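You operate a simulated robot arm through the tools that you are given. There is no shell and no other tool. Be economical: measure what you need, move in short steps, check, and stop when the job is done.

The job below is to be done with a simulated robot arm. You get a single attempt, and the scene is never put back.

Task
Count the purple notes, put them back and clear the display.
Fine: at counter 24, on the small note counter; leave the machine on.

The check looks at the end state, three seconds after you hand in, the way a careful person would. Anything else that was tipped, shoved, dropped, spilled or broken makes it a failure.

Robot
A 6-joint arm with a two-finger parallel gripper, fixed in place. Base frame: the origin is at the foot of the arm, x ahead of it, y to its left, z up; the work surface is at about z = 780. Units: mm, degrees, N and s.
With the tool pointing down near the work surface it reaches from about 260 to 680 mm from the base axis. Its first joint turns from -66.0 to 66.0 degrees. Payload 2.9 kg.
The tool frame sits at the grasp point between the pads (the TCP): z along the fingers, y along the line on which they close. The tips reach 30 mm beyond it. The gripper opens to 110 mm. The fingers are 20 mm wide and 10 mm thick; the gripper's body (48 by 112 mm) begins 55 mm behind the TCP.
Orientation is told as [roll, pitch, yaw] about the base's x, y, z axes, in that order, counted from this pose: with the fingers straight down and closing along the base's y, the tool's x points along the base's -x, its y along +y and its z along -z.

Tools
- The arm moves only by the tool send_rows. Its argument "moves" is a list of rows, each a list of 7 numbers: the turn, a rotation vector about the tool's x, y, z in degrees, then the shift along the tool's x, y, z in mm, then the finger opening in mm, from 0 to 110. In form: [[rx, ry, rz, x, y, z, claw], ...]. A call has 1 to 8 rows; each row shifts and turns the commanded pose from where the row before left it, along the tool's axes as they then stand. A row lasts 0.2 s, in which the tool goes at most 50 mm and 8.6 degrees; a call with a longer step from one row to the next is refused whole, and so is a gripper value outside its range. Where a pose cannot be reached the arm comes as near as it can. A force on the tool above 40 N (or 10 N above the force at the start of the call, whichever is more), or a blocked arm, ends the call early, and 0.2 s more pass. Each finger travels about 108 mm/s and halts on what it meets, pressing with about 21 N; the grip force reading is that of the motor and also rises with nothing between the fingers. The clock runs only during rows and for 0.2 s after the last one: add rows that do not move to give the fingers time. The reply holds the time, the measured pose of the TCP, the force on the tool along the base axes, the opening and the grip force, in the units named above and with some noise, with the torque about the TCP (base axes, N m) and any sound that the robot's microphone picked up, and new pictures: "views" is both (left out), scene, wrist or none.
- Cameras (640 x 400 px; columns grow to the right, rows downward): "scene" is fixed at [85, 433.6, 1394.8]; the picture's right is [-0.72, -0.69, 0.00], its down [-0.33, 0.35, -0.88] and it looks along [0.61, -0.63, -0.48] (base axes); focal length 316 px, centre (320, 200). "wrist" rides on the gripper at [72, 17, -103] in the tool frame; the picture's right is [-0.23, 0.97, 0.00], its down [-0.76, -0.18, -0.62] and it looks along [-0.61, -0.14, 0.78] (tool axes); focal length 222 px, centre (320, 200). There is no depth. A picture from a camera that has moved, and an enlarged one, comes with that camera's place and axes in the base frame and with its lens.
- zoom(camera, box): a new picture of the part [left, top, right, bottom] of that camera's present view, enlarged. No time passes.
- close_job(): hands the job in; it is judged then, once.

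Work in short steps. Places have to be worked out from the pictures, the camera data and where the tool is seen: move nearer, look again, correct. Check each grasp and each placing, and mend what went wrong. You have 120 turns and 200 pictures in all, those below and enlarged ones among them. Open the gripper and draw the arm clear of the work before you hand the job in, unless the task says otherwise; then end with one line.

The tools are called after "Emit:" as name(argument=value, ...) on one line, values as JSON. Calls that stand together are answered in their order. send_rows: Moves the arm, as the interface text tells. Its arguments: {"type":"object","properties":{"moves":{"type":"array","items":{"type":"array","items":{"type":"number"}}},"views":{"type":"string","enum":["both","scene","wrist","none"]}},"required":["moves"]} The other tools are called the same way: zoom (camera, box) takes an enlarged picture of a part of a camera's view; close_job () hands the job in.

At the start:

```text
clock: 0.0
tool_pos: [451.2, 79.5, 1179.4]
tcp_rot: [0.1, -0.1, 0.0]
contact_force: [-0.6, 0.0, -0.5]
wrist_torque: [0.01, -0.02, 0.02]
width: 110.0
gripper_force: 0.1
```

scene: 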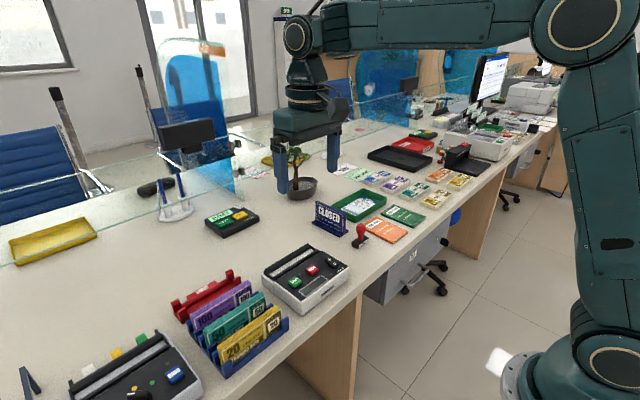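
wrist: 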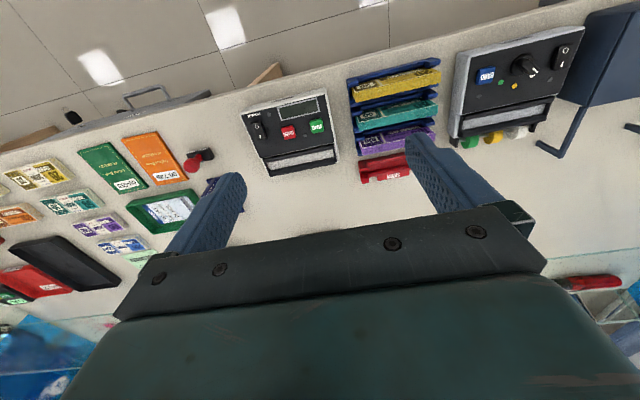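

I see two machines, a note rack and labels. I'll zoom in to read the small counter and the rack.

Emit:
zoom(camera="wrist", box=[230, 50, 450, 190])

Emit:
zoom(camera="scene", box=[160, 220, 370, 390])

Emit:
zoom(camera="wrist", box=[430, 10, 640, 160])

Emit:
zoom(camera="scene", box=[290, 120, 490, 260])

```text
2.86 times, centred on (340, 120) of wrist
camera zoom: at [379.3, 94.9, 1282.5], right [0.23, 0.97, 0.0], down [0.76, -0.18, 0.62], along [0.61, -0.14, -0.78], focal length 635 px, centre (263, 429)
```

zoom: 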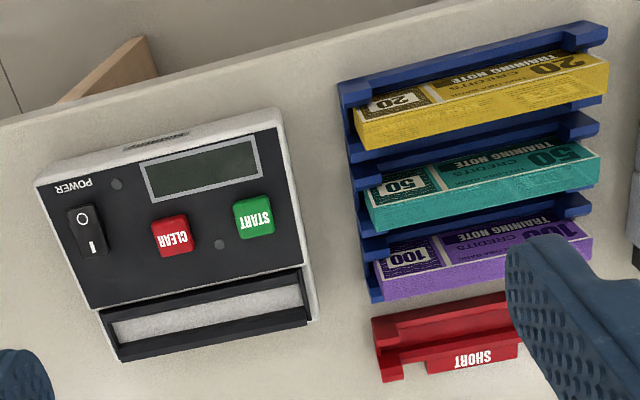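

```text
2.35 times, centred on (265, 305) of scene
camera zoom: at [85.0, 433.6, 1394.8], right [-0.72, -0.69, 0.0], down [-0.33, 0.35, -0.88], along [0.61, -0.63, -0.48], focal length 744 px, centre (449, -47)
```

zoom: 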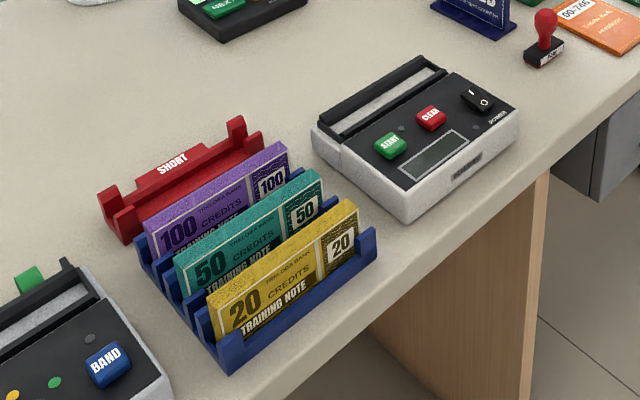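

```text
2.67 times, centred on (535, 85) of wrist
camera zoom: at [379.3, 94.9, 1282.5], right [0.23, 0.97, 0.0], down [0.76, -0.18, 0.62], along [0.61, -0.14, -0.78], focal length 592 px, centre (-253, 507)
```

zoom: 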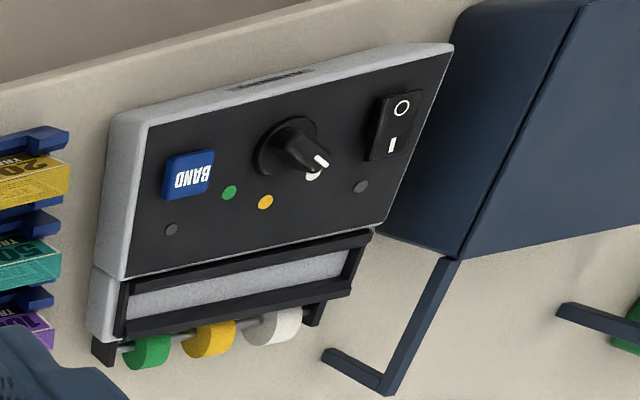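

```text
2.86 times, centred on (390, 190) of scene
camera zoom: at [85.0, 433.6, 1394.8], right [-0.72, -0.69, 0.0], down [-0.33, 0.35, -0.88], along [0.61, -0.63, -0.48], focal length 903 px, centre (120, 229)
```

zoom: 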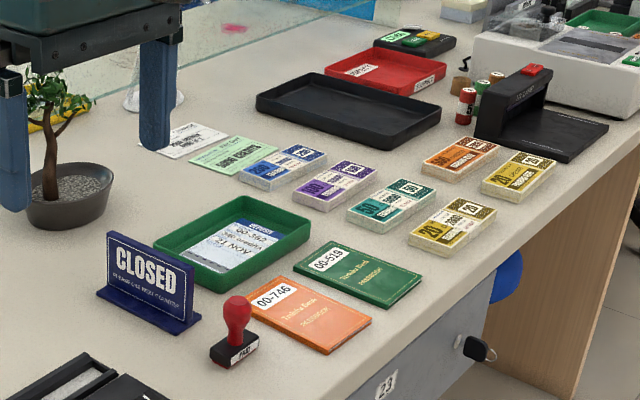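

Small counter is at about (545,-5) and the rack at about (550,210). I'll lower the camera for closer views.

Emit:
send_rows(moves=[[0, 0, 0, 0, 20, 45, 110], [0, 0, 0, 10, 20, 45, 110], [0, 0, 0, 10, 20, 45, 110], [0, 0, 0, 10, 20, 20, 110]])

```text
refused: row 2 steps farther than a row can; nothing moved
```

Steps exceed 50 mm; I'll use smaller ones.

Emit:
send_rows(moves=[[0, 0, 0, 5, 15, 40, 110], [0, 0, 0, 5, 20, 40, 110], [0, 0, 0, 10, 20, 40, 110], [0, 0, 0, 10, 20, 35, 110]])

```text
clock: 1.0
tool_pos: [420.7, 153.6, 1021.5]
tcp_rot: [0.0, 0.0, 0.0]
contact_force: [0.0, 0.1, -0.2]
wrist_torque: [-0.03, 0.01, 0.0]
width: 109.8
gripper_force: 0.1
camera wrist: at [347.8, 169.1, 1125.1], right [0.23, 0.97, 0.0], down [0.76, -0.18, 0.62], along [0.61, -0.14, -0.78], focal length 222 px, centre (320, 200)
```

scene: 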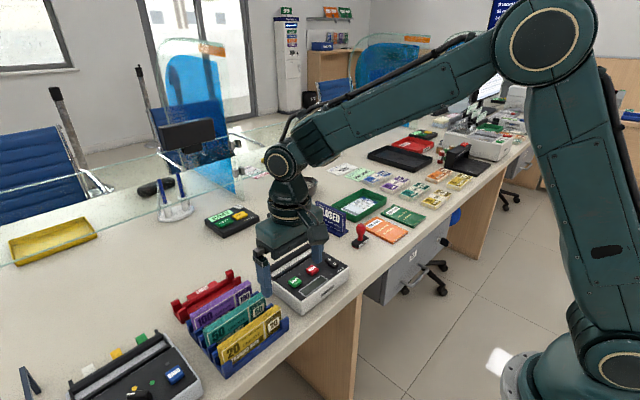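
wrist: 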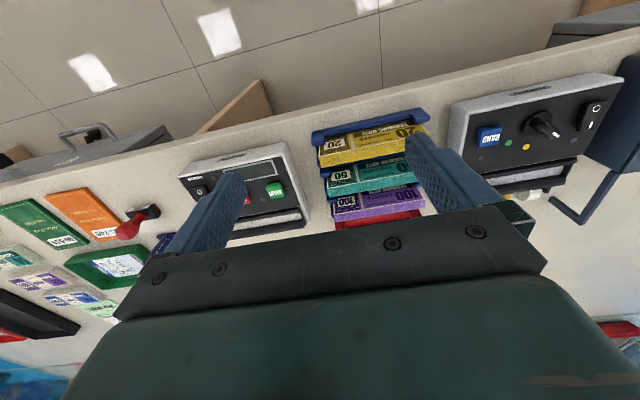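

Zooming on rack and machine from here.

Emit:
zoom(camera="wrist", box=[300, 95, 460, 235])

Emit:
zoom(camera="scene", box=[160, 250, 360, 380])

```text
2.86 times, centred on (380, 165) of wrist
camera zoom: at [347.8, 169.1, 1125.1], right [0.23, 0.97, 0.0], down [0.76, -0.18, 0.62], along [0.61, -0.14, -0.78], focal length 635 px, centre (149, 300)
```

zoom: 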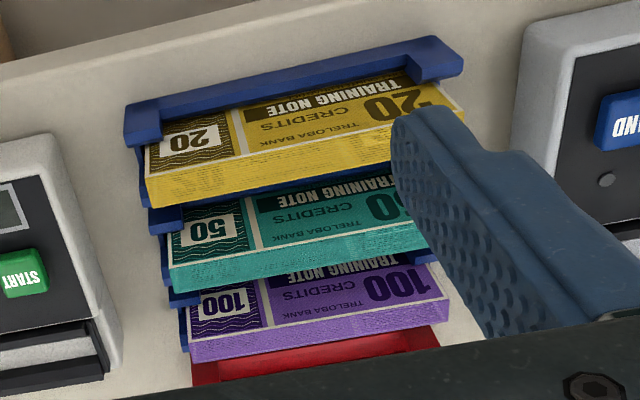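

```text
3.08 times, centred on (260, 315) of scene
camera zoom: at [85.0, 433.6, 1394.8], right [-0.72, -0.69, 0.0], down [-0.33, 0.35, -0.88], along [0.61, -0.63, -0.48], focal length 972 px, centre (505, -154)
```

zoom: 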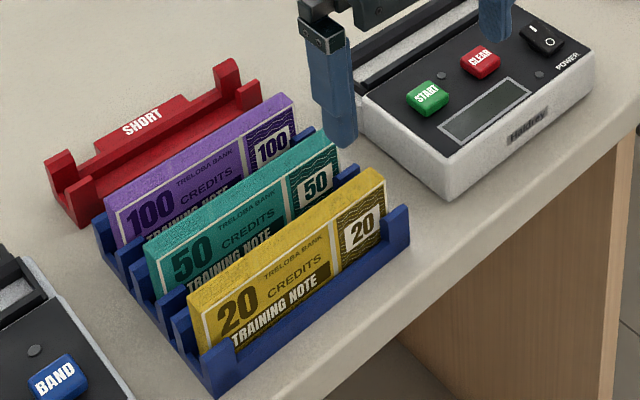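

Purple stack: about x 605–621, y 135–284, top z≈845, so 148 mm long and roughly 16 mm thick. Next I'll look at the counter from close range.

Emit:
send_rows(moves=[[0, 0, 0, -17, -36, 20, 110], [0, 0, 0, -17, -36, 20, 110], [0, 0, 0, -17, -36, 20, 110], [0, 0, 0, -16, -36, 20, 110]])

```text
clock: 2.0
tool_pos: [492.7, 12.1, 942.8]
tcp_rot: [0.0, -0.1, 0.1]
contact_force: [-0.9, 0.4, -0.7]
wrist_torque: [-0.04, 0.03, 0.01]
width: 110.1
gripper_force: 0.1
camera wrist: at [420.3, 26.8, 1044.4], right [0.23, 0.97, 0.0], down [0.76, -0.18, 0.62], along [0.61, -0.14, -0.78], focal length 222 px, centre (320, 200)
```

scene: 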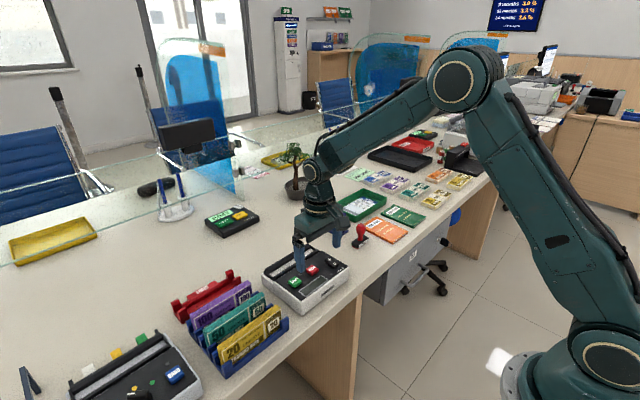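
wrist: 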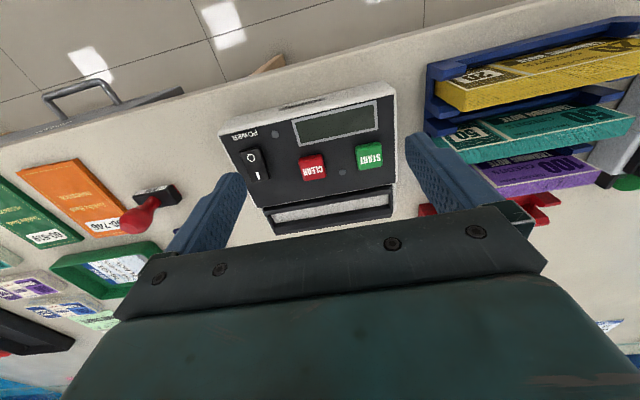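

Enlarging the counter from both cameras.

Emit:
zoom(camera="wrist", box=[205, 75, 425, 245])

Emit:
zoom(camera="scene", box=[250, 220, 360, 320])

Emit:
zoom(camera="wrist", box=[420, 10, 640, 230])

```text
2.35 times, centred on (315, 160) of wrist
camera zoom: at [420.3, 26.8, 1044.4], right [0.23, 0.97, 0.0], down [0.76, -0.18, 0.62], along [0.61, -0.14, -0.78], focal length 523 px, centre (332, 294)
```

zoom: 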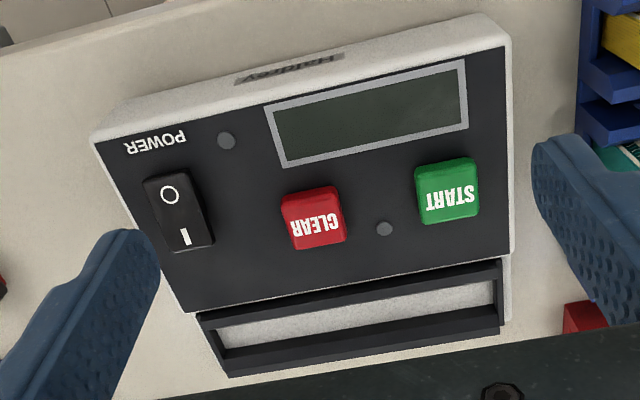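

```text
4.00 times, centred on (305, 270) of scene
camera zoom: at [84.9, 433.6, 1394.8], right [-0.72, -0.69, 0.0], down [-0.33, 0.35, -0.88], along [0.61, -0.63, -0.48], focal length 1264 px, centre (380, -80)
```

zoom: 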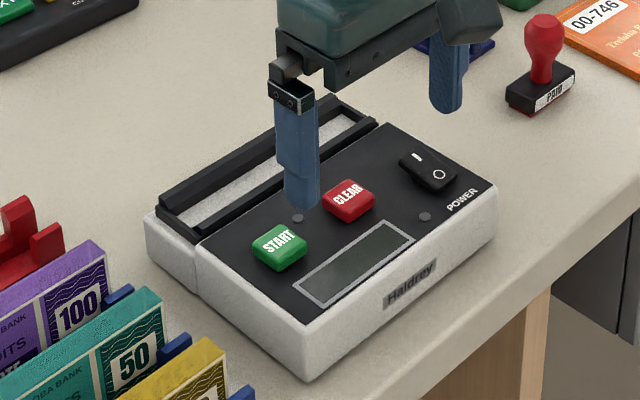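

```text
1.82 times, centred on (530, 120) of wrist
camera zoom: at [420.3, 26.8, 1044.4], right [0.23, 0.97, 0.0], down [0.76, -0.18, 0.62], along [0.61, -0.14, -0.78], focal length 404 px, centre (-62, 346)
```

zoom: 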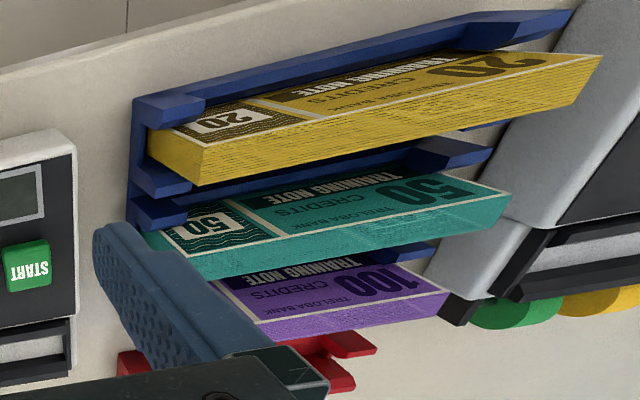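

Counter hopper opening is about x 602–620, y −78..71. I'll check the power switch and buttons more closely.

Emit:
zoom(camera="wrist", box=[215, 110, 315, 200])

Emit:
zoom(camera="scene", box=[320, 240, 360, 270])

```text
4.44 times, centred on (265, 155) of wrist
camera zoom: at [420.3, 26.8, 1044.4], right [0.23, 0.97, 0.0], down [0.76, -0.18, 0.62], along [0.61, -0.14, -0.78], focal length 987 px, centre (564, 400)
```

zoom: 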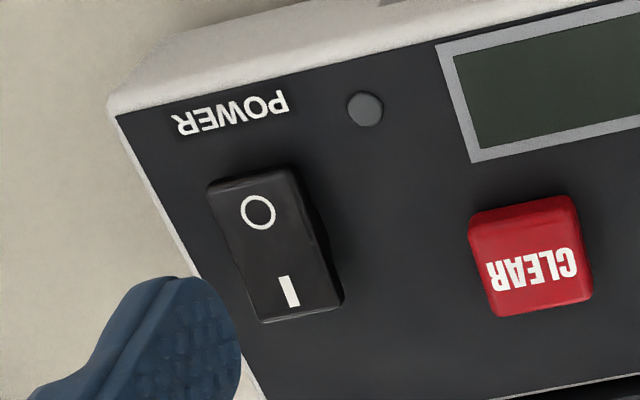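

```text
13.33 times, centred on (340, 255) of scene
camera zoom: at [84.9, 433.6, 1394.8], right [-0.72, -0.69, 0.0], down [-0.33, 0.35, -0.88], along [0.61, -0.63, -0.48], focal length 4214 px, centre (53, -533)
```

zoom: 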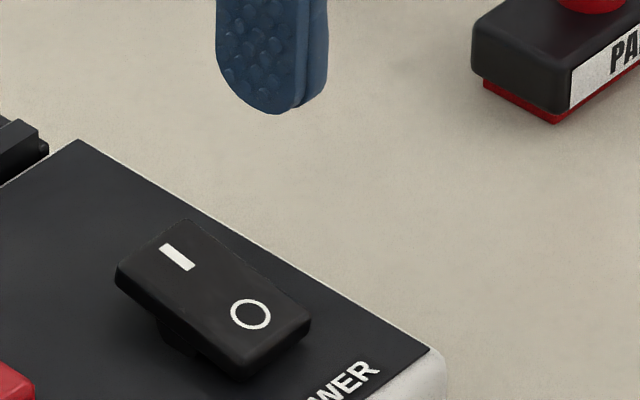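

The switch's I end is raised, so the machine is off. I estimate I at (537,−69), CLEAR at (540,−8) and START at (541,51), with tops at about z 838. I'll close the fingers and go above I.

Emit:
send_rows(moves=[[0, 0, 0, -16, -30, 15, 60], [0, 0, 0, -16, -30, 15, 20], [0, 0, 0, -18, -21, 15, 0], [0, 0, 0, 0, 0, 13, 0], [0, 0, 0, 0, 0, 0, 0]])

```text
clock: 3.2
tool_pos: [540.4, -70.5, 885.2]
tcp_rot: [0.1, 0.0, 0.1]
contact_force: [-0.1, -0.1, 0.6]
wrist_torque: [0.01, -0.02, -0.03]
width: 0.1
gripper_force: 21.3
camera wrist: at [468.5, -54.7, 987.5], right [0.23, 0.97, 0.0], down [0.76, -0.18, 0.62], along [0.61, -0.14, -0.78], focal length 222 px, centre (320, 200)
```

scene: 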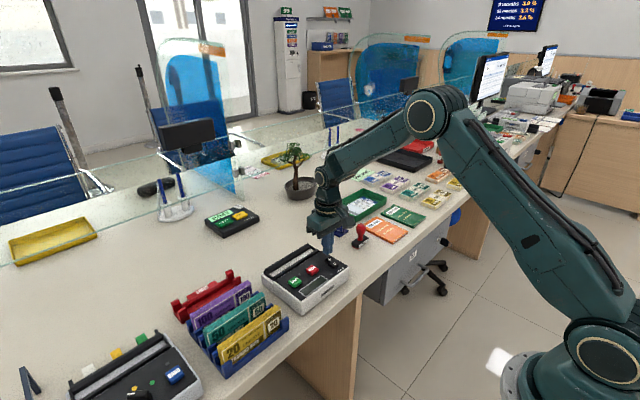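
wrist: 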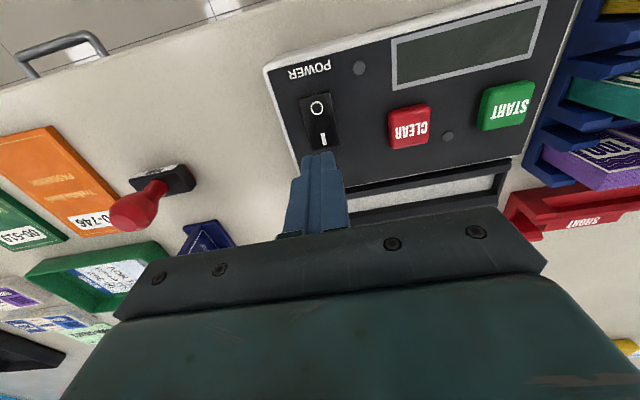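

Aligned with I at about (534,−67). Lowering slowly to press.

Emit:
send_rows(moves=[[0, 0, 0, 0, 2, 10, 0], [0, 0, 0, 0, 0, 4, 0], [0, 0, 0, 0, 0, 3, 0], [0, 0, 0, 0, 0, 3, 0], [0, 0, 0, 0, 0, 0, 0]])

```text
clock: 4.5
tool_pos: [541.6, -68.9, 870.6]
tcp_rot: [-0.1, -0.4, -0.1]
contact_force: [-0.1, 0.2, 3.5]
wrist_torque: [0.01, 0.03, -0.01]
width: 0.0
gripper_force: 21.2
stopped in row 5: the force on the tool passed its limit at 42 N (the readings are from after the stop); the commanded pose is now the measured one
camera wrist: at [467.8, -53.4, 972.5], right [0.23, 0.97, 0.0], down [0.76, -0.18, 0.63], along [0.61, -0.14, -0.78], focal length 222 px, centre (320, 200)
```

scene: 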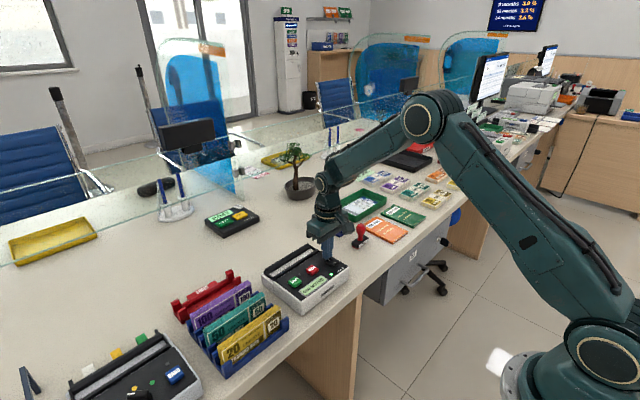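
wrist: 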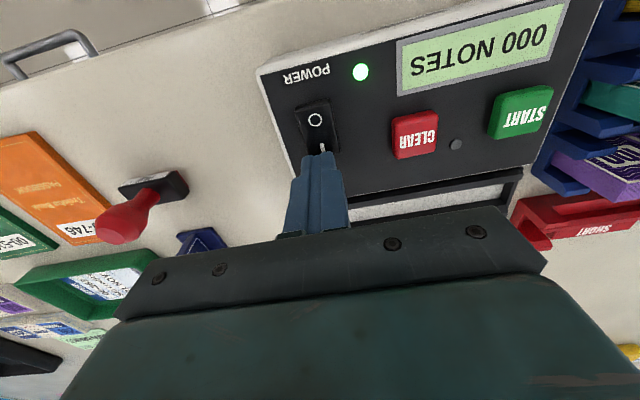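

The machine is on and shows "000 NOTES". Now I'll rise and travel above the purple slot.

Emit:
send_rows(moves=[[0, 0, 0, 0, 0, -40, 0], [0, 0, 0, 0, 0, -45, 0], [0, 0, 0, 0, 30, -35, 0], [0, 0, 0, -10, 48, 0, 0], [0, 0, 0, -10, 48, 0, 0], [0, 0, 0, -10, 48, 0, 0], [0, 0, 0, -10, 48, 0, 30], [0, 0, 0, -10, 48, 0, 40]], views="wrist")

Emit:
send_rows(moves=[[0, 0, -8.5, 0, 0, 0, 45], [0, 0, -8.5, 0, 0, 0, 45], [0, 0, -8.5, 0, 0, 0, 45], [0, 0, -8.5, 0, 0, 0, 45], [0, 0, -8.5, 0, 0, 0, 45], [0, 0, -8.5, 0, 0, 0, 45], [0, 0, -8.5, 0, 0, 0, 45], [0, 0, -8.5, 0, 0, 0, 45]], views="none")

Emit:
send_rows(moves=[[0, 0, -8, 0, 0, 0, 45], [0, 0, -8, 0, 0, 0, 45], [0, 0, -6, 0, 0, 0, 45], [0, 0, 0, 0, 0, 0, 45]])

```text
clock: 6.3
tool_pos: [590.6, 201.3, 989.6]
tcp_rot: [-0.2, -0.3, -0.2]
contact_force: [-0.3, -0.2, 0.1]
wrist_torque: [-0.02, -0.03, 0.0]
width: 39.9
gripper_force: 0.0
camera wrist: at [517.9, 217.5, 1092.5], right [0.23, 0.97, 0.0], down [0.76, -0.18, 0.63], along [0.61, -0.14, -0.78], focal length 222 px, centre (320, 200)
```

wrist: 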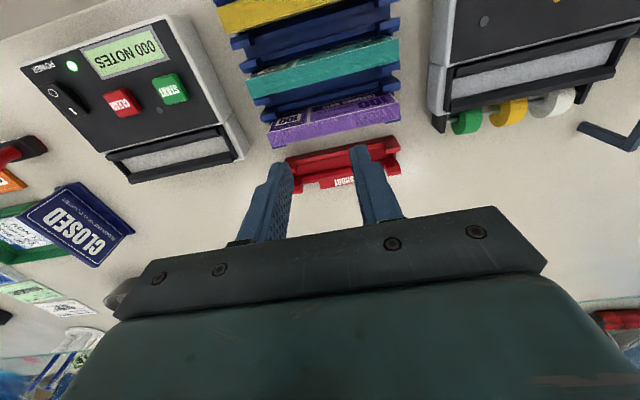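

```text
clock: 8.1
tool_pos: [591.5, 201.2, 989.4]
tcp_rot: [-0.4, -0.2, 68.1]
contact_force: [-0.3, -0.5, 0.0]
wrist_torque: [0.01, 0.03, 0.01]
width: 44.9
gripper_force: 0.0
```

```text
clock: 9.1
tool_pos: [591.0, 201.0, 988.7]
tcp_rot: [-0.4, 0.0, 90.0]
contact_force: [-0.2, -1.4, -0.2]
wrist_torque: [-0.02, 0.02, 0.01]
width: 45.1
gripper_force: 0.0
camera wrist: at [573.0, 127.5, 1092.7], right [-0.97, 0.23, -0.01], down [0.17, 0.76, 0.62], along [0.15, 0.61, -0.78], focal length 222 px, centre (320, 200)
```

scene: 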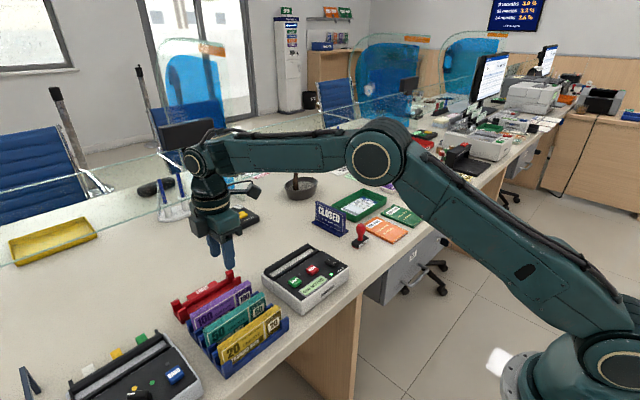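
wrist: 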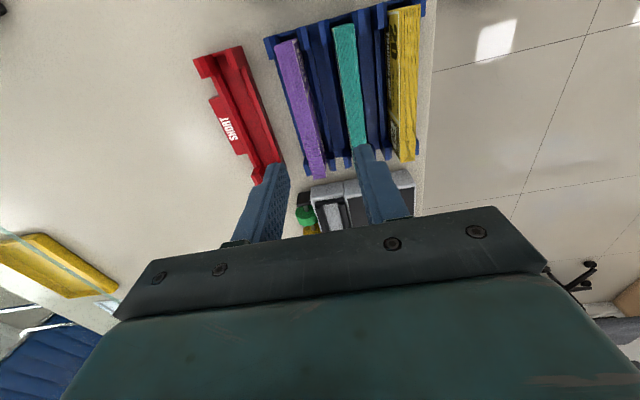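

Now I have a near-overhead view of the rack; zooming.

Emit:
zoom(camera="wrist", box=[190, 0, 440, 200])

```text
2.00 times, centred on (315, 100) of wrist
camera zoom: at [573.0, 127.5, 1092.7], right [-0.97, 0.23, -0.01], down [0.17, 0.76, 0.62], along [0.15, 0.61, -0.78], focal length 444 px, centre (330, 400)
```

zoom: 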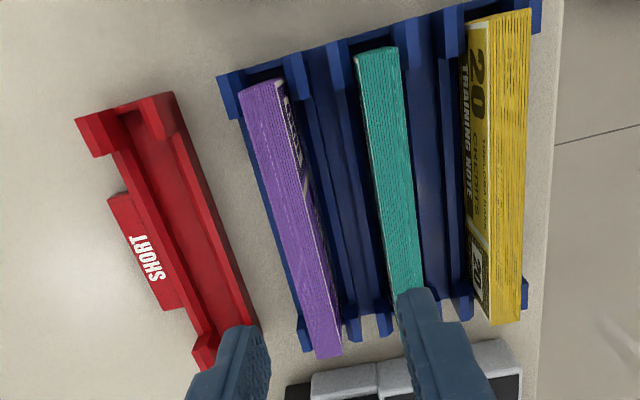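

Purple stack centre is at (612.5, 210), x 604–621, with low dividers at z≈800. I'll align above it and descend partway.

Emit:
send_rows(moves=[[0, 0, 0, -9, -21.5, 0, 42], [0, 0, 0, 0, 0, 40, 42], [0, 0, 0, 0, 0, 40, 42], [0, 0, 0, 0, 0, 20, 42], [0, 0, 0, 0, 0, 0, 42]])

```text
clock: 10.3
tool_pos: [612.3, 209.9, 888.2]
tcp_rot: [-0.4, 0.1, 89.9]
contact_force: [-0.7, 0.1, -0.7]
wrist_torque: [0.01, 0.0, -0.01]
width: 41.8
gripper_force: 0.1
camera wrist: at [594.5, 136.4, 991.4], right [-0.97, 0.23, -0.01], down [0.17, 0.76, 0.62], along [0.15, 0.61, -0.78], focal length 222 px, centre (320, 200)
```

scene: 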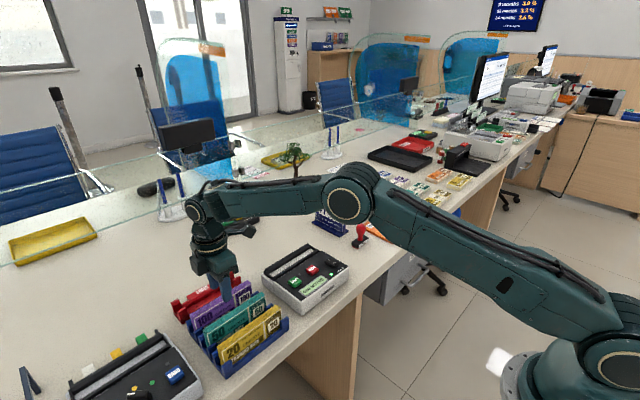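
wrist: 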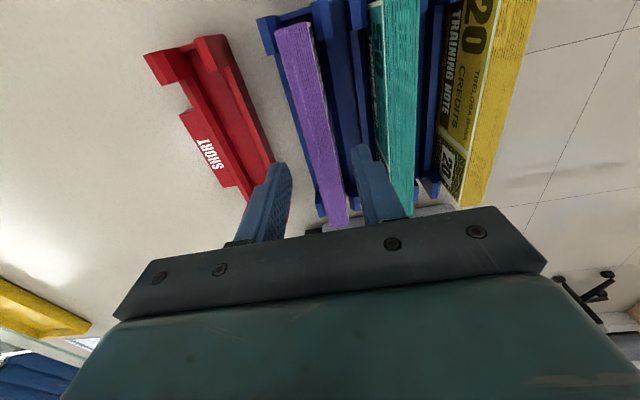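

The fingers straddle the purple stack. I'll descend to z 838 and look before closing.

Emit:
send_rows(moves=[[0, 0, 0, 0, 0, 25, 42], [0, 0, 0, 0, 0, 15, 42], [0, 0, 0, 0, 0, 8, 42], [0, 0, 0, 0, 0, 0, 42]], views="wrist")

Emit:
zoom(camera="wrist", box=[220, 20, 460, 240])

Emit:
zoom(camera="scene", box=[160, 230, 300, 380])

```text
clock: 11.3
tool_pos: [613.2, 210.7, 842.2]
tcp_rot: [-0.4, 0.1, 89.8]
contact_force: [-0.4, -0.5, 0.6]
wrist_torque: [-0.03, -0.01, 0.03]
width: 42.2
gripper_force: 0.1
camera wrist: at [595.1, 136.5, 944.4], right [-0.97, 0.23, -0.01], down [0.17, 0.76, 0.62], along [0.15, 0.61, -0.78], focal length 222 px, centre (320, 200)
```

wrist: 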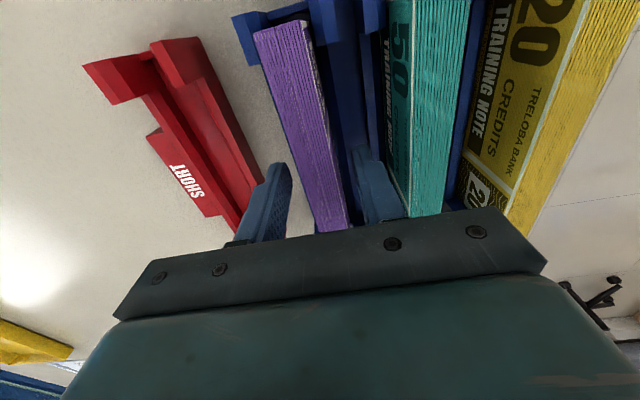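

```text
1.82 times, centred on (340, 130) of wrist
camera zoom: at [595.1, 136.5, 944.4], right [-0.97, 0.23, -0.01], down [0.17, 0.76, 0.62], along [0.15, 0.61, -0.78], focal length 404 px, centre (284, 327)
```

zoom: 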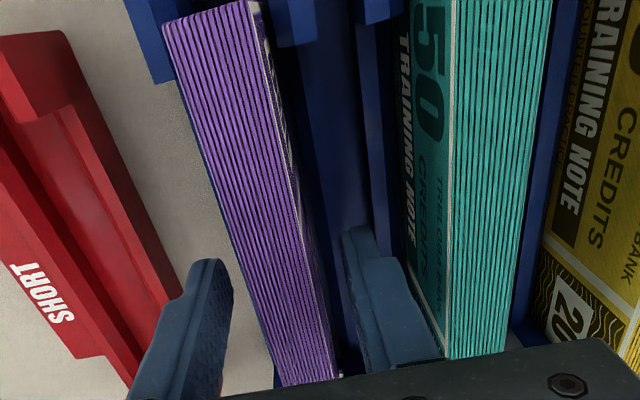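

```text
2.67 times, centred on (230, 305) of scene
camera zoom: at [85.0, 433.6, 1394.8], right [-0.72, -0.69, 0.0], down [-0.33, 0.35, -0.88], along [0.61, -0.63, -0.48], focal length 843 px, centre (560, -80)
```

zoom: 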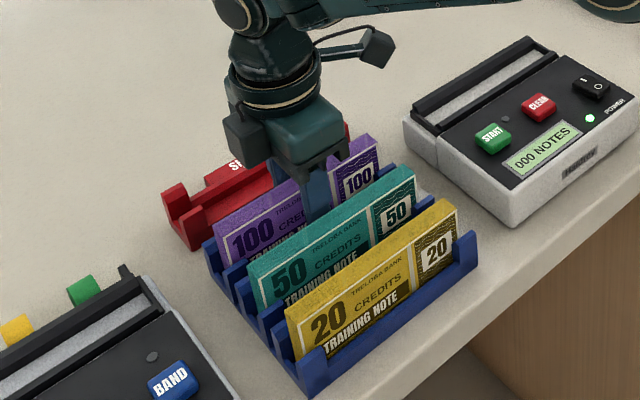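

Both fingers are clear of the dividers and of the teal stack, so I'll close the grip.

Emit:
send_rows(moves=[[0, 0, 0, 0, 0, 0, 30], [0, 0, 0, 0, 0, 0, 20], [0, 0, 0, 0, 0, 0, 5], [0, 0, 0, 0, 0, 0, 5]], views="wrist")

```text
clock: 12.3
tool_pos: [612.5, 209.6, 841.3]
tcp_rot: [-0.3, 0.0, 89.9]
contact_force: [0.6, 0.0, -0.4]
wrist_torque: [0.0, 0.04, 0.01]
width: 17.8
gripper_force: 21.5
camera wrist: at [595.0, 136.5, 944.5], right [-0.97, 0.23, -0.01], down [0.17, 0.76, 0.62], along [0.15, 0.61, -0.78], focal length 222 px, centre (320, 200)
```

wrist: 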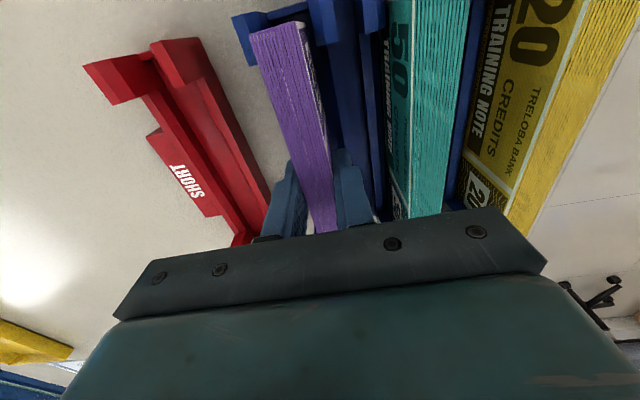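

Gripped, 17.8 mm wide. Lifting slowly; I'll remember the grasp pose (612.5, 210, 841.5) for the return.

Emit:
send_rows(moves=[[0, 0, 0, 0, 0, -10, 5], [0, 0, 0, 0, 0, -20, 5], [0, 0, 0, 0, 0, -30, 5], [0, 0, 0, 0, 0, -40, 5], [0, 0, 0, 0, 0, 0, 5]])

```text
clock: 13.5
tool_pos: [610.8, 209.1, 942.0]
tcp_rot: [-0.4, 0.1, 89.9]
contact_force: [-0.7, 0.2, -0.8]
wrist_torque: [-0.03, 0.03, -0.01]
width: 17.6
gripper_force: 20.9
camera wrist: at [593.6, 136.3, 1045.4], right [-0.97, 0.23, -0.01], down [0.17, 0.76, 0.62], along [0.15, 0.61, -0.78], focal length 222 px, centre (320, 200)
```

scene: 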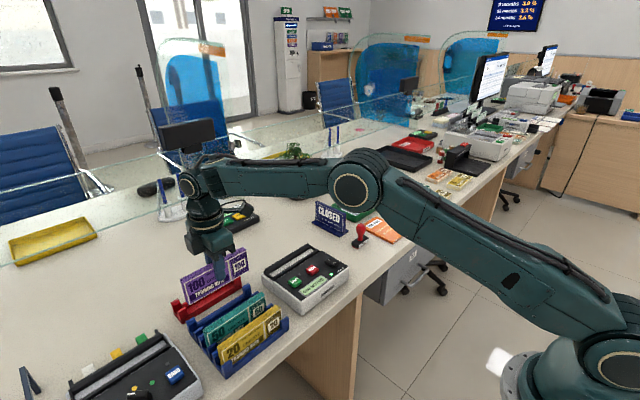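
wrist: 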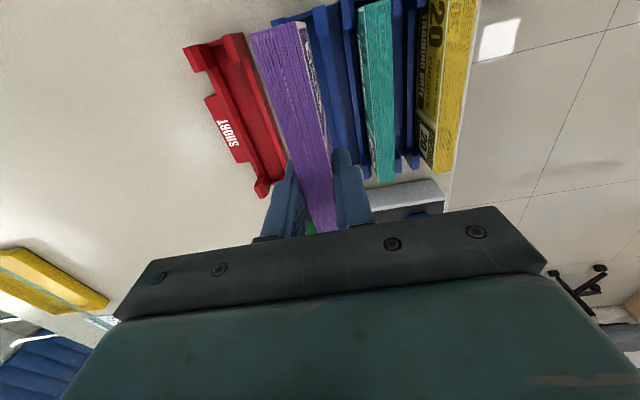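

Lifted cleanly. Carrying it over to the hopper at this height.

Emit:
send_rows(moves=[[0, 0, 0, 30, 0, 0, 5], [0, 0, 0, 45, 0, 0, 5], [0, 0, 0, 45, 0, 0, 5], [0, 0, 0, 45, 0, 0, 5], [0, 0, 0, 40, 0, 0, 5], [0, 0, 0, 8, 0, 0, 5], [0, 0, 0, 0, 0, 0, 5]])

Emit:
zoom(camera="wrist", box=[200, 0, 450, 240])

Emit:
zoom(camera="scene", box=[230, 190, 370, 320])

```text
clock: 15.1
tool_pos: [609.9, -5.0, 939.8]
tcp_rot: [-0.3, 0.2, 90.0]
contact_force: [-0.3, -0.2, -0.9]
wrist_torque: [0.04, 0.0, 0.04]
width: 17.7
gripper_force: 21.1
camera wrist: at [592.1, -77.7, 1043.3], right [-0.97, 0.23, -0.01], down [0.17, 0.76, 0.62], along [0.15, 0.61, -0.78], focal length 222 px, centre (320, 200)
```

scene: 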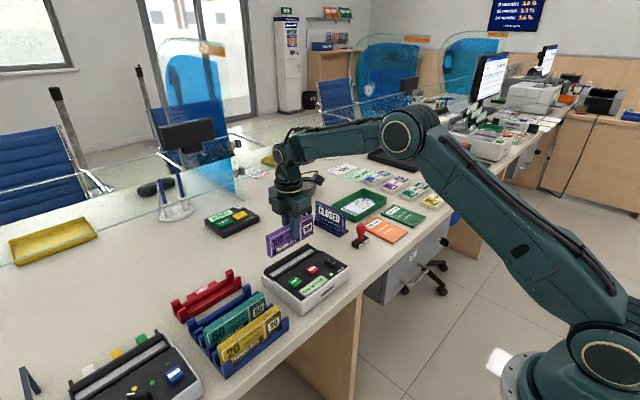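
wrist: 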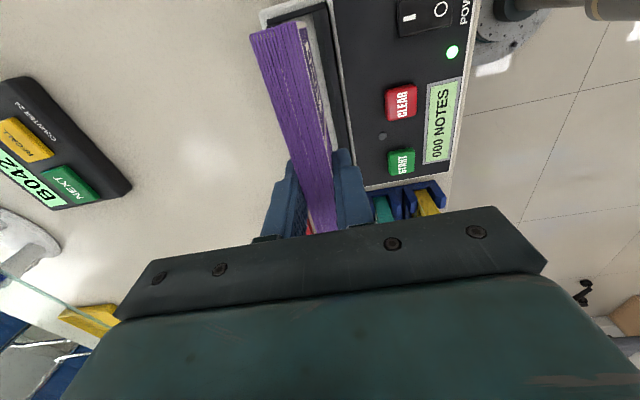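

```text
1.67 times, centred on (325, 120) of wrist
camera zoom: at [592.1, -77.7, 1043.3], right [-0.97, 0.23, -0.01], down [0.17, 0.76, 0.62], along [0.15, 0.61, -0.78], focal length 370 px, centre (312, 333)
```

zoom: 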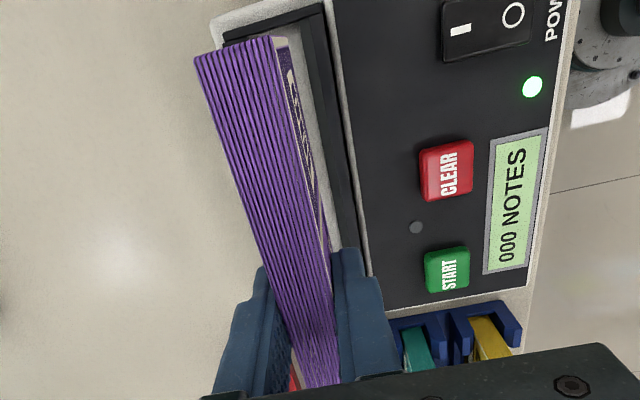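

```text
3.08 times, centred on (300, 255) of scene
camera zoom: at [85.0, 433.6, 1394.8], right [-0.72, -0.69, 0.0], down [-0.33, 0.35, -0.88], along [0.61, -0.63, -0.48], focal length 972 px, centre (382, 31)
```

zoom: 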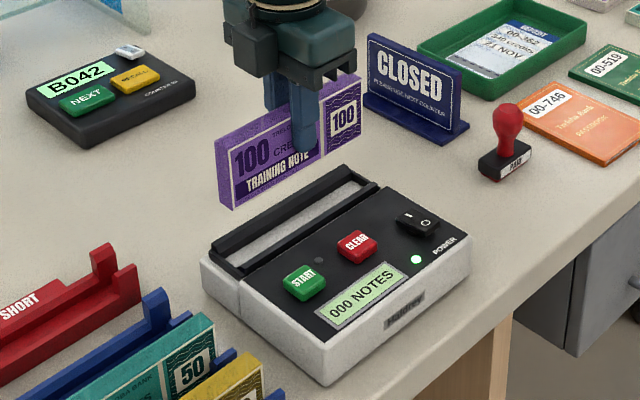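

The ticket display says counter 24, so this is the right station. Zooming in on the hopper to measure it.

Emit:
zoom(camera="scene", box=[255, 235, 325, 285])

Emit:
zoom(camera="wrist", box=[240, 0, 380, 100])

```text
8.00 times, centred on (290, 260) of scene
camera zoom: at [85.0, 433.6, 1394.8], right [-0.72, -0.69, 0.0], down [-0.33, 0.35, -0.88], along [0.61, -0.63, -0.48], focal length 2528 px, centre (560, -280)
```

zoom: 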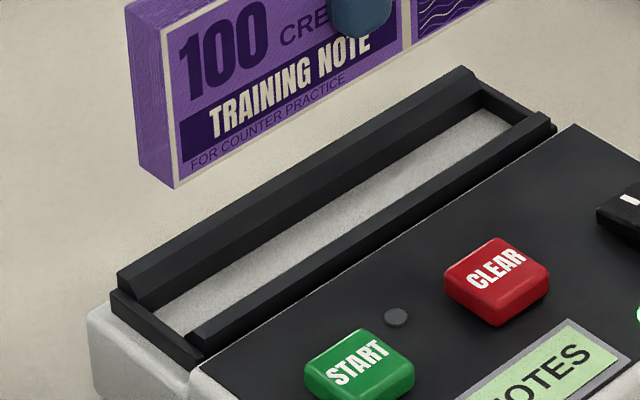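

```text
4.00 times, centred on (310, 50) of wrist
camera zoom: at [592.1, -77.7, 1043.3], right [-0.97, 0.23, -0.01], down [0.17, 0.76, 0.62], along [0.15, 0.61, -0.78], focal length 888 px, centre (360, 800)
```

zoom: 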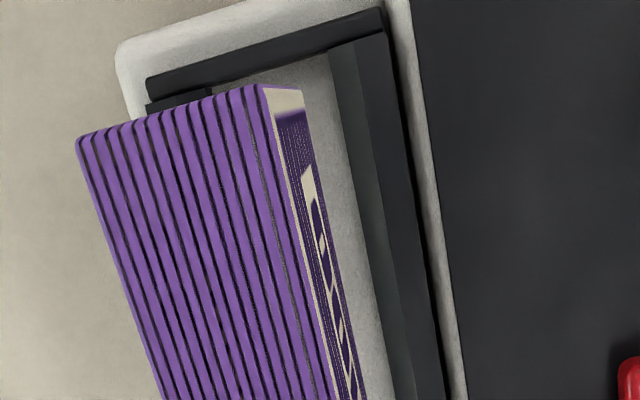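

The hopper's inner area is about x 598–623, y −84..74, centre (610.5,−5), and the stack sits right above it. I'll descend to just above the rails and check.

Emit:
send_rows(moves=[[0, 0, 0, 0, -0.5, 25, 5], [0, 0, 0, 0, 0, 22, 5], [0, 0, 0, 0, 0, 0, 5]])

Emit:
zoom(camera="scene", box=[255, 215, 345, 285])

Emit:
zoom(camera="wrist", box=[220, 0, 400, 130])

```text
clock: 15.9
tool_pos: [610.7, -3.1, 895.3]
tcp_rot: [-0.5, 0.1, 89.9]
contact_force: [0.6, -0.9, -1.7]
wrist_torque: [0.01, 0.04, 0.0]
width: 17.7
gripper_force: 21.0
camera wrist: at [592.7, -77.1, 998.9], right [-0.97, 0.23, -0.01], down [0.17, 0.76, 0.62], along [0.15, 0.61, -0.78], focal length 222 px, centre (320, 200)
```

scene: 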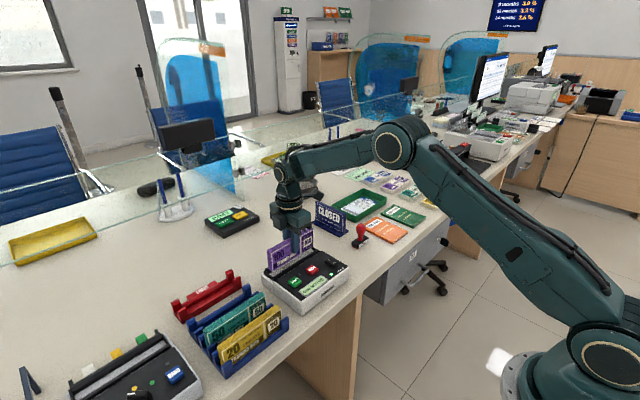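
wrist: 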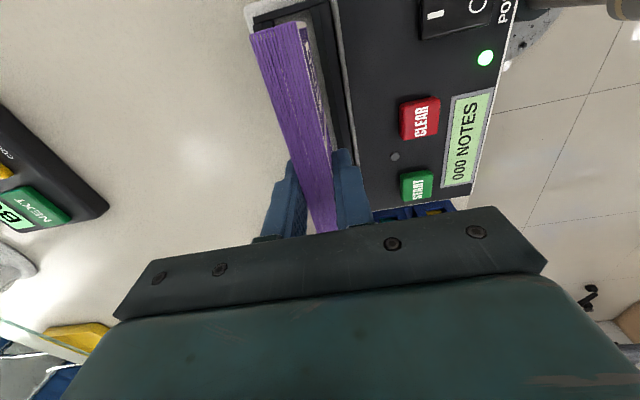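

```text
5.71 times, centred on (300, 250) of scene
camera zoom: at [85.0, 433.6, 1394.8], right [-0.72, -0.69, 0.0], down [-0.33, 0.35, -0.88], along [0.61, -0.63, -0.48], focal length 1806 px, centre (434, -86)
```

zoom: 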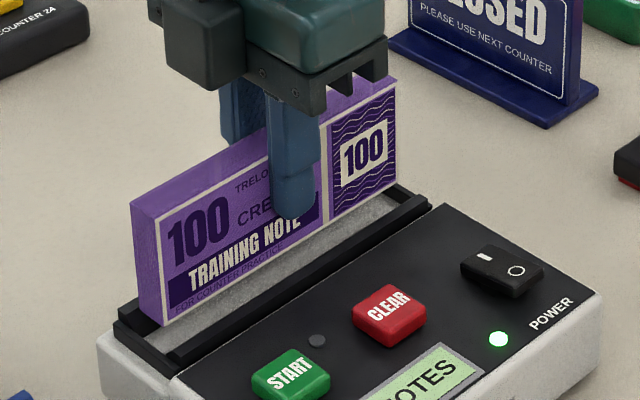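

```text
3.08 times, centred on (310, 65) of wrist
camera zoom: at [592.7, -77.1, 998.9], right [-0.97, 0.23, -0.01], down [0.17, 0.76, 0.62], along [0.15, 0.61, -0.78], focal length 684 px, centre (351, 615)
```

zoom: 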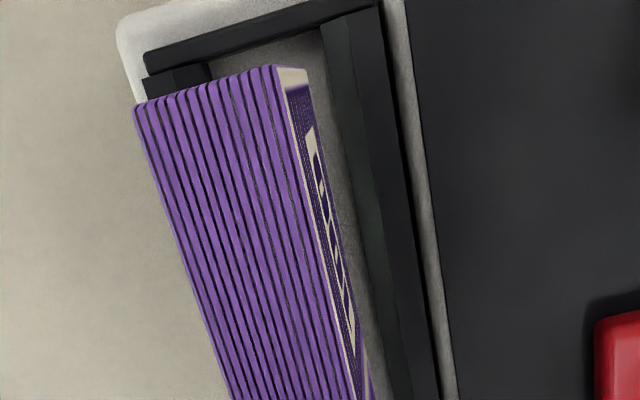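

Alignment looks good; I'll shift y −2 and x −1, then lower into the hopper in small steps until contact.

Emit:
send_rows(moves=[[0, 0, 0, 2, 1, 6, 5], [0, 0, 0, 0, 0, 7, 5], [0, 0, 0, 0, 0, 7, 5], [0, 0, 0, 0, 0, 3, 5], [0, 0, 0, 0, 0, 0, 5]])

Emit:
zoom(camera="scene", box=[255, 215, 345, 285])

Emit:
zoom(camera="wrist", box=[220, 0, 400, 130])

```text
clock: 17.1
tool_pos: [612.2, -5.9, 874.4]
tcp_rot: [-0.6, 0.1, 90.0]
contact_force: [-0.4, 2.0, 17.6]
wrist_torque: [0.05, 0.14, -0.01]
width: 17.9
gripper_force: 21.0
camera wrist: at [593.6, -79.6, 977.2], right [-0.97, 0.23, -0.01], down [0.17, 0.76, 0.62], along [0.15, 0.61, -0.78], focal length 222 px, centre (320, 200)
```

scene: 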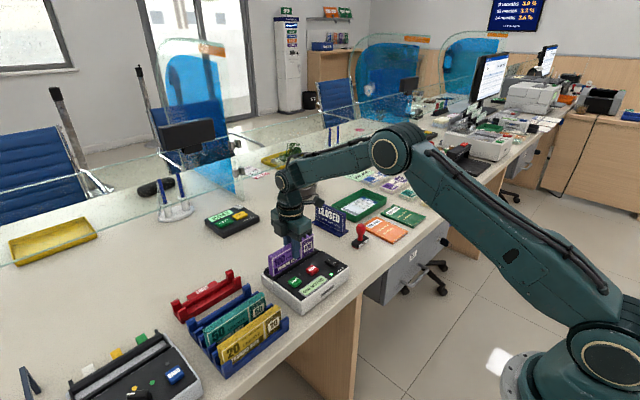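
wrist: 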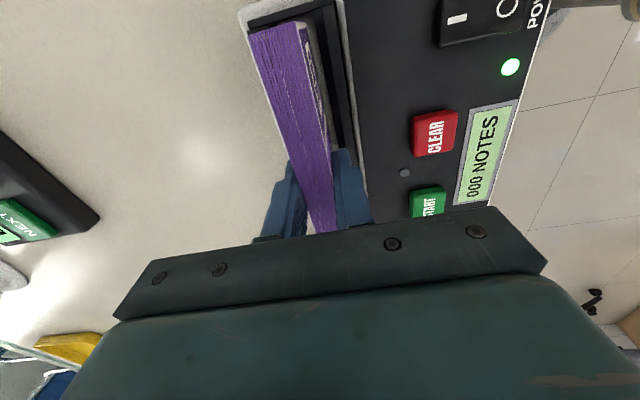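

```text
5.71 times, centred on (300, 250) of scene
camera zoom: at [84.6, 433.7, 1394.8], right [-0.72, -0.69, 0.0], down [-0.33, 0.35, -0.88], along [0.61, -0.63, -0.48], focal length 1806 px, centre (434, -86)
```

zoom: 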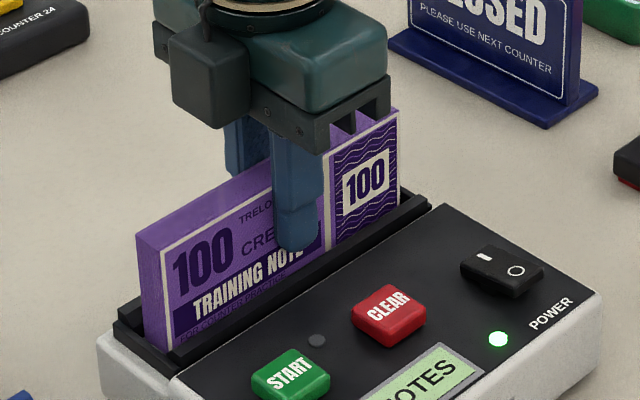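

```text
3.08 times, centred on (310, 65) of wrist
camera zoom: at [593.6, -79.6, 977.2], right [-0.97, 0.23, -0.01], down [0.17, 0.76, 0.62], along [0.15, 0.61, -0.78], focal length 684 px, centre (351, 615)
```

zoom: 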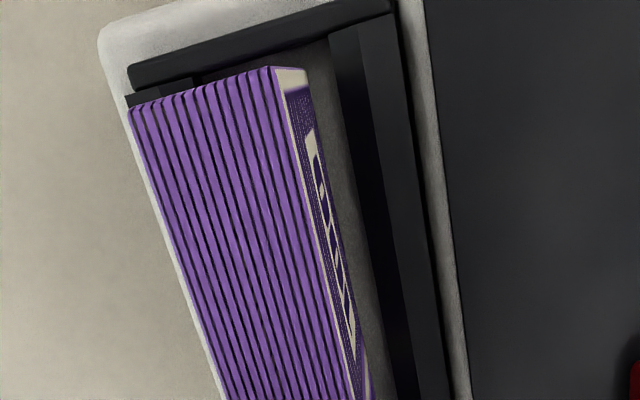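

Contact gives 17 N at z 874, but x drifted to 612, so it may be touching the back rail. I'll raise slightly, shift 3 mm toward the robot and try again.

Emit:
send_rows(moves=[[0, 0, 0, 0, 0, -5, 5], [0, 0, 0, -1, 2, 0, 5], [0, 0, 0, 0, 0, 2, 5], [0, 0, 0, 0, 0, 2, 5], [0, 0, 0, 0, 0, 1, 5], [0, 0, 0, 0, 0, 0, 5]])

Emit:
zoom(camera="wrist", box=[220, 0, 400, 130])

Emit:
zoom(camera="scene", box=[255, 245, 315, 285])

```text
clock: 18.5
tool_pos: [609.1, -5.2, 873.1]
tcp_rot: [-0.5, 0.1, 90.0]
contact_force: [-6.8, 0.1, 16.5]
wrist_torque: [-0.02, 0.41, 0.03]
width: 18.1
gripper_force: 21.4
camera wrist: at [591.3, -77.9, 976.4], right [-0.97, 0.23, -0.01], down [0.17, 0.76, 0.62], along [0.15, 0.61, -0.78], focal length 222 px, centre (320, 200)
```

scene: 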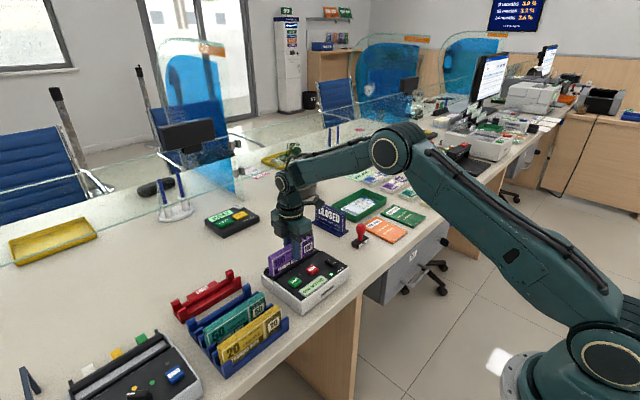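
wrist: 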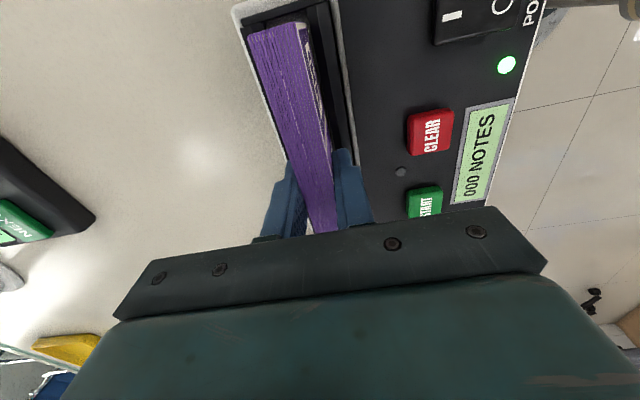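

```text
3.08 times, centred on (310, 65) of wrist
camera zoom: at [591.3, -77.9, 976.4], right [-0.97, 0.23, -0.01], down [0.17, 0.76, 0.62], along [0.15, 0.61, -0.78], focal length 684 px, centre (351, 615)
```

zoom: 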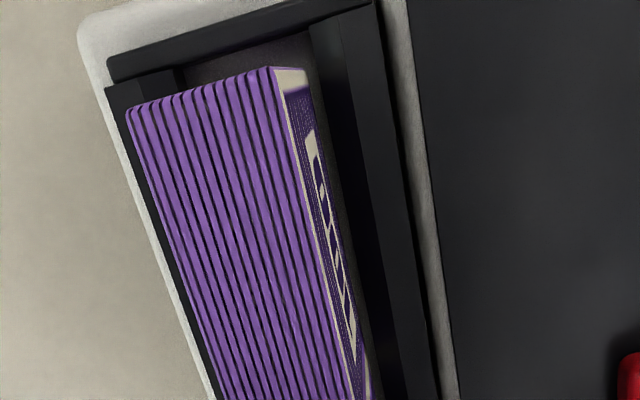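

```text
10.00 times, centred on (285, 265) of scene
camera zoom: at [84.5, 433.6, 1394.8], right [-0.72, -0.69, 0.0], down [-0.33, 0.35, -0.88], along [0.61, -0.63, -0.48], focal length 3161 px, centre (670, -450)
```

zoom: 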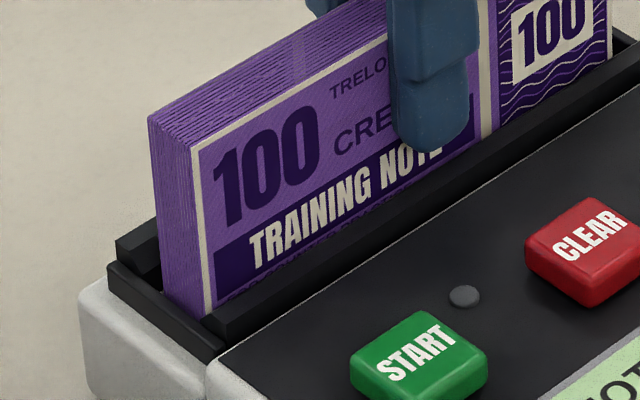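

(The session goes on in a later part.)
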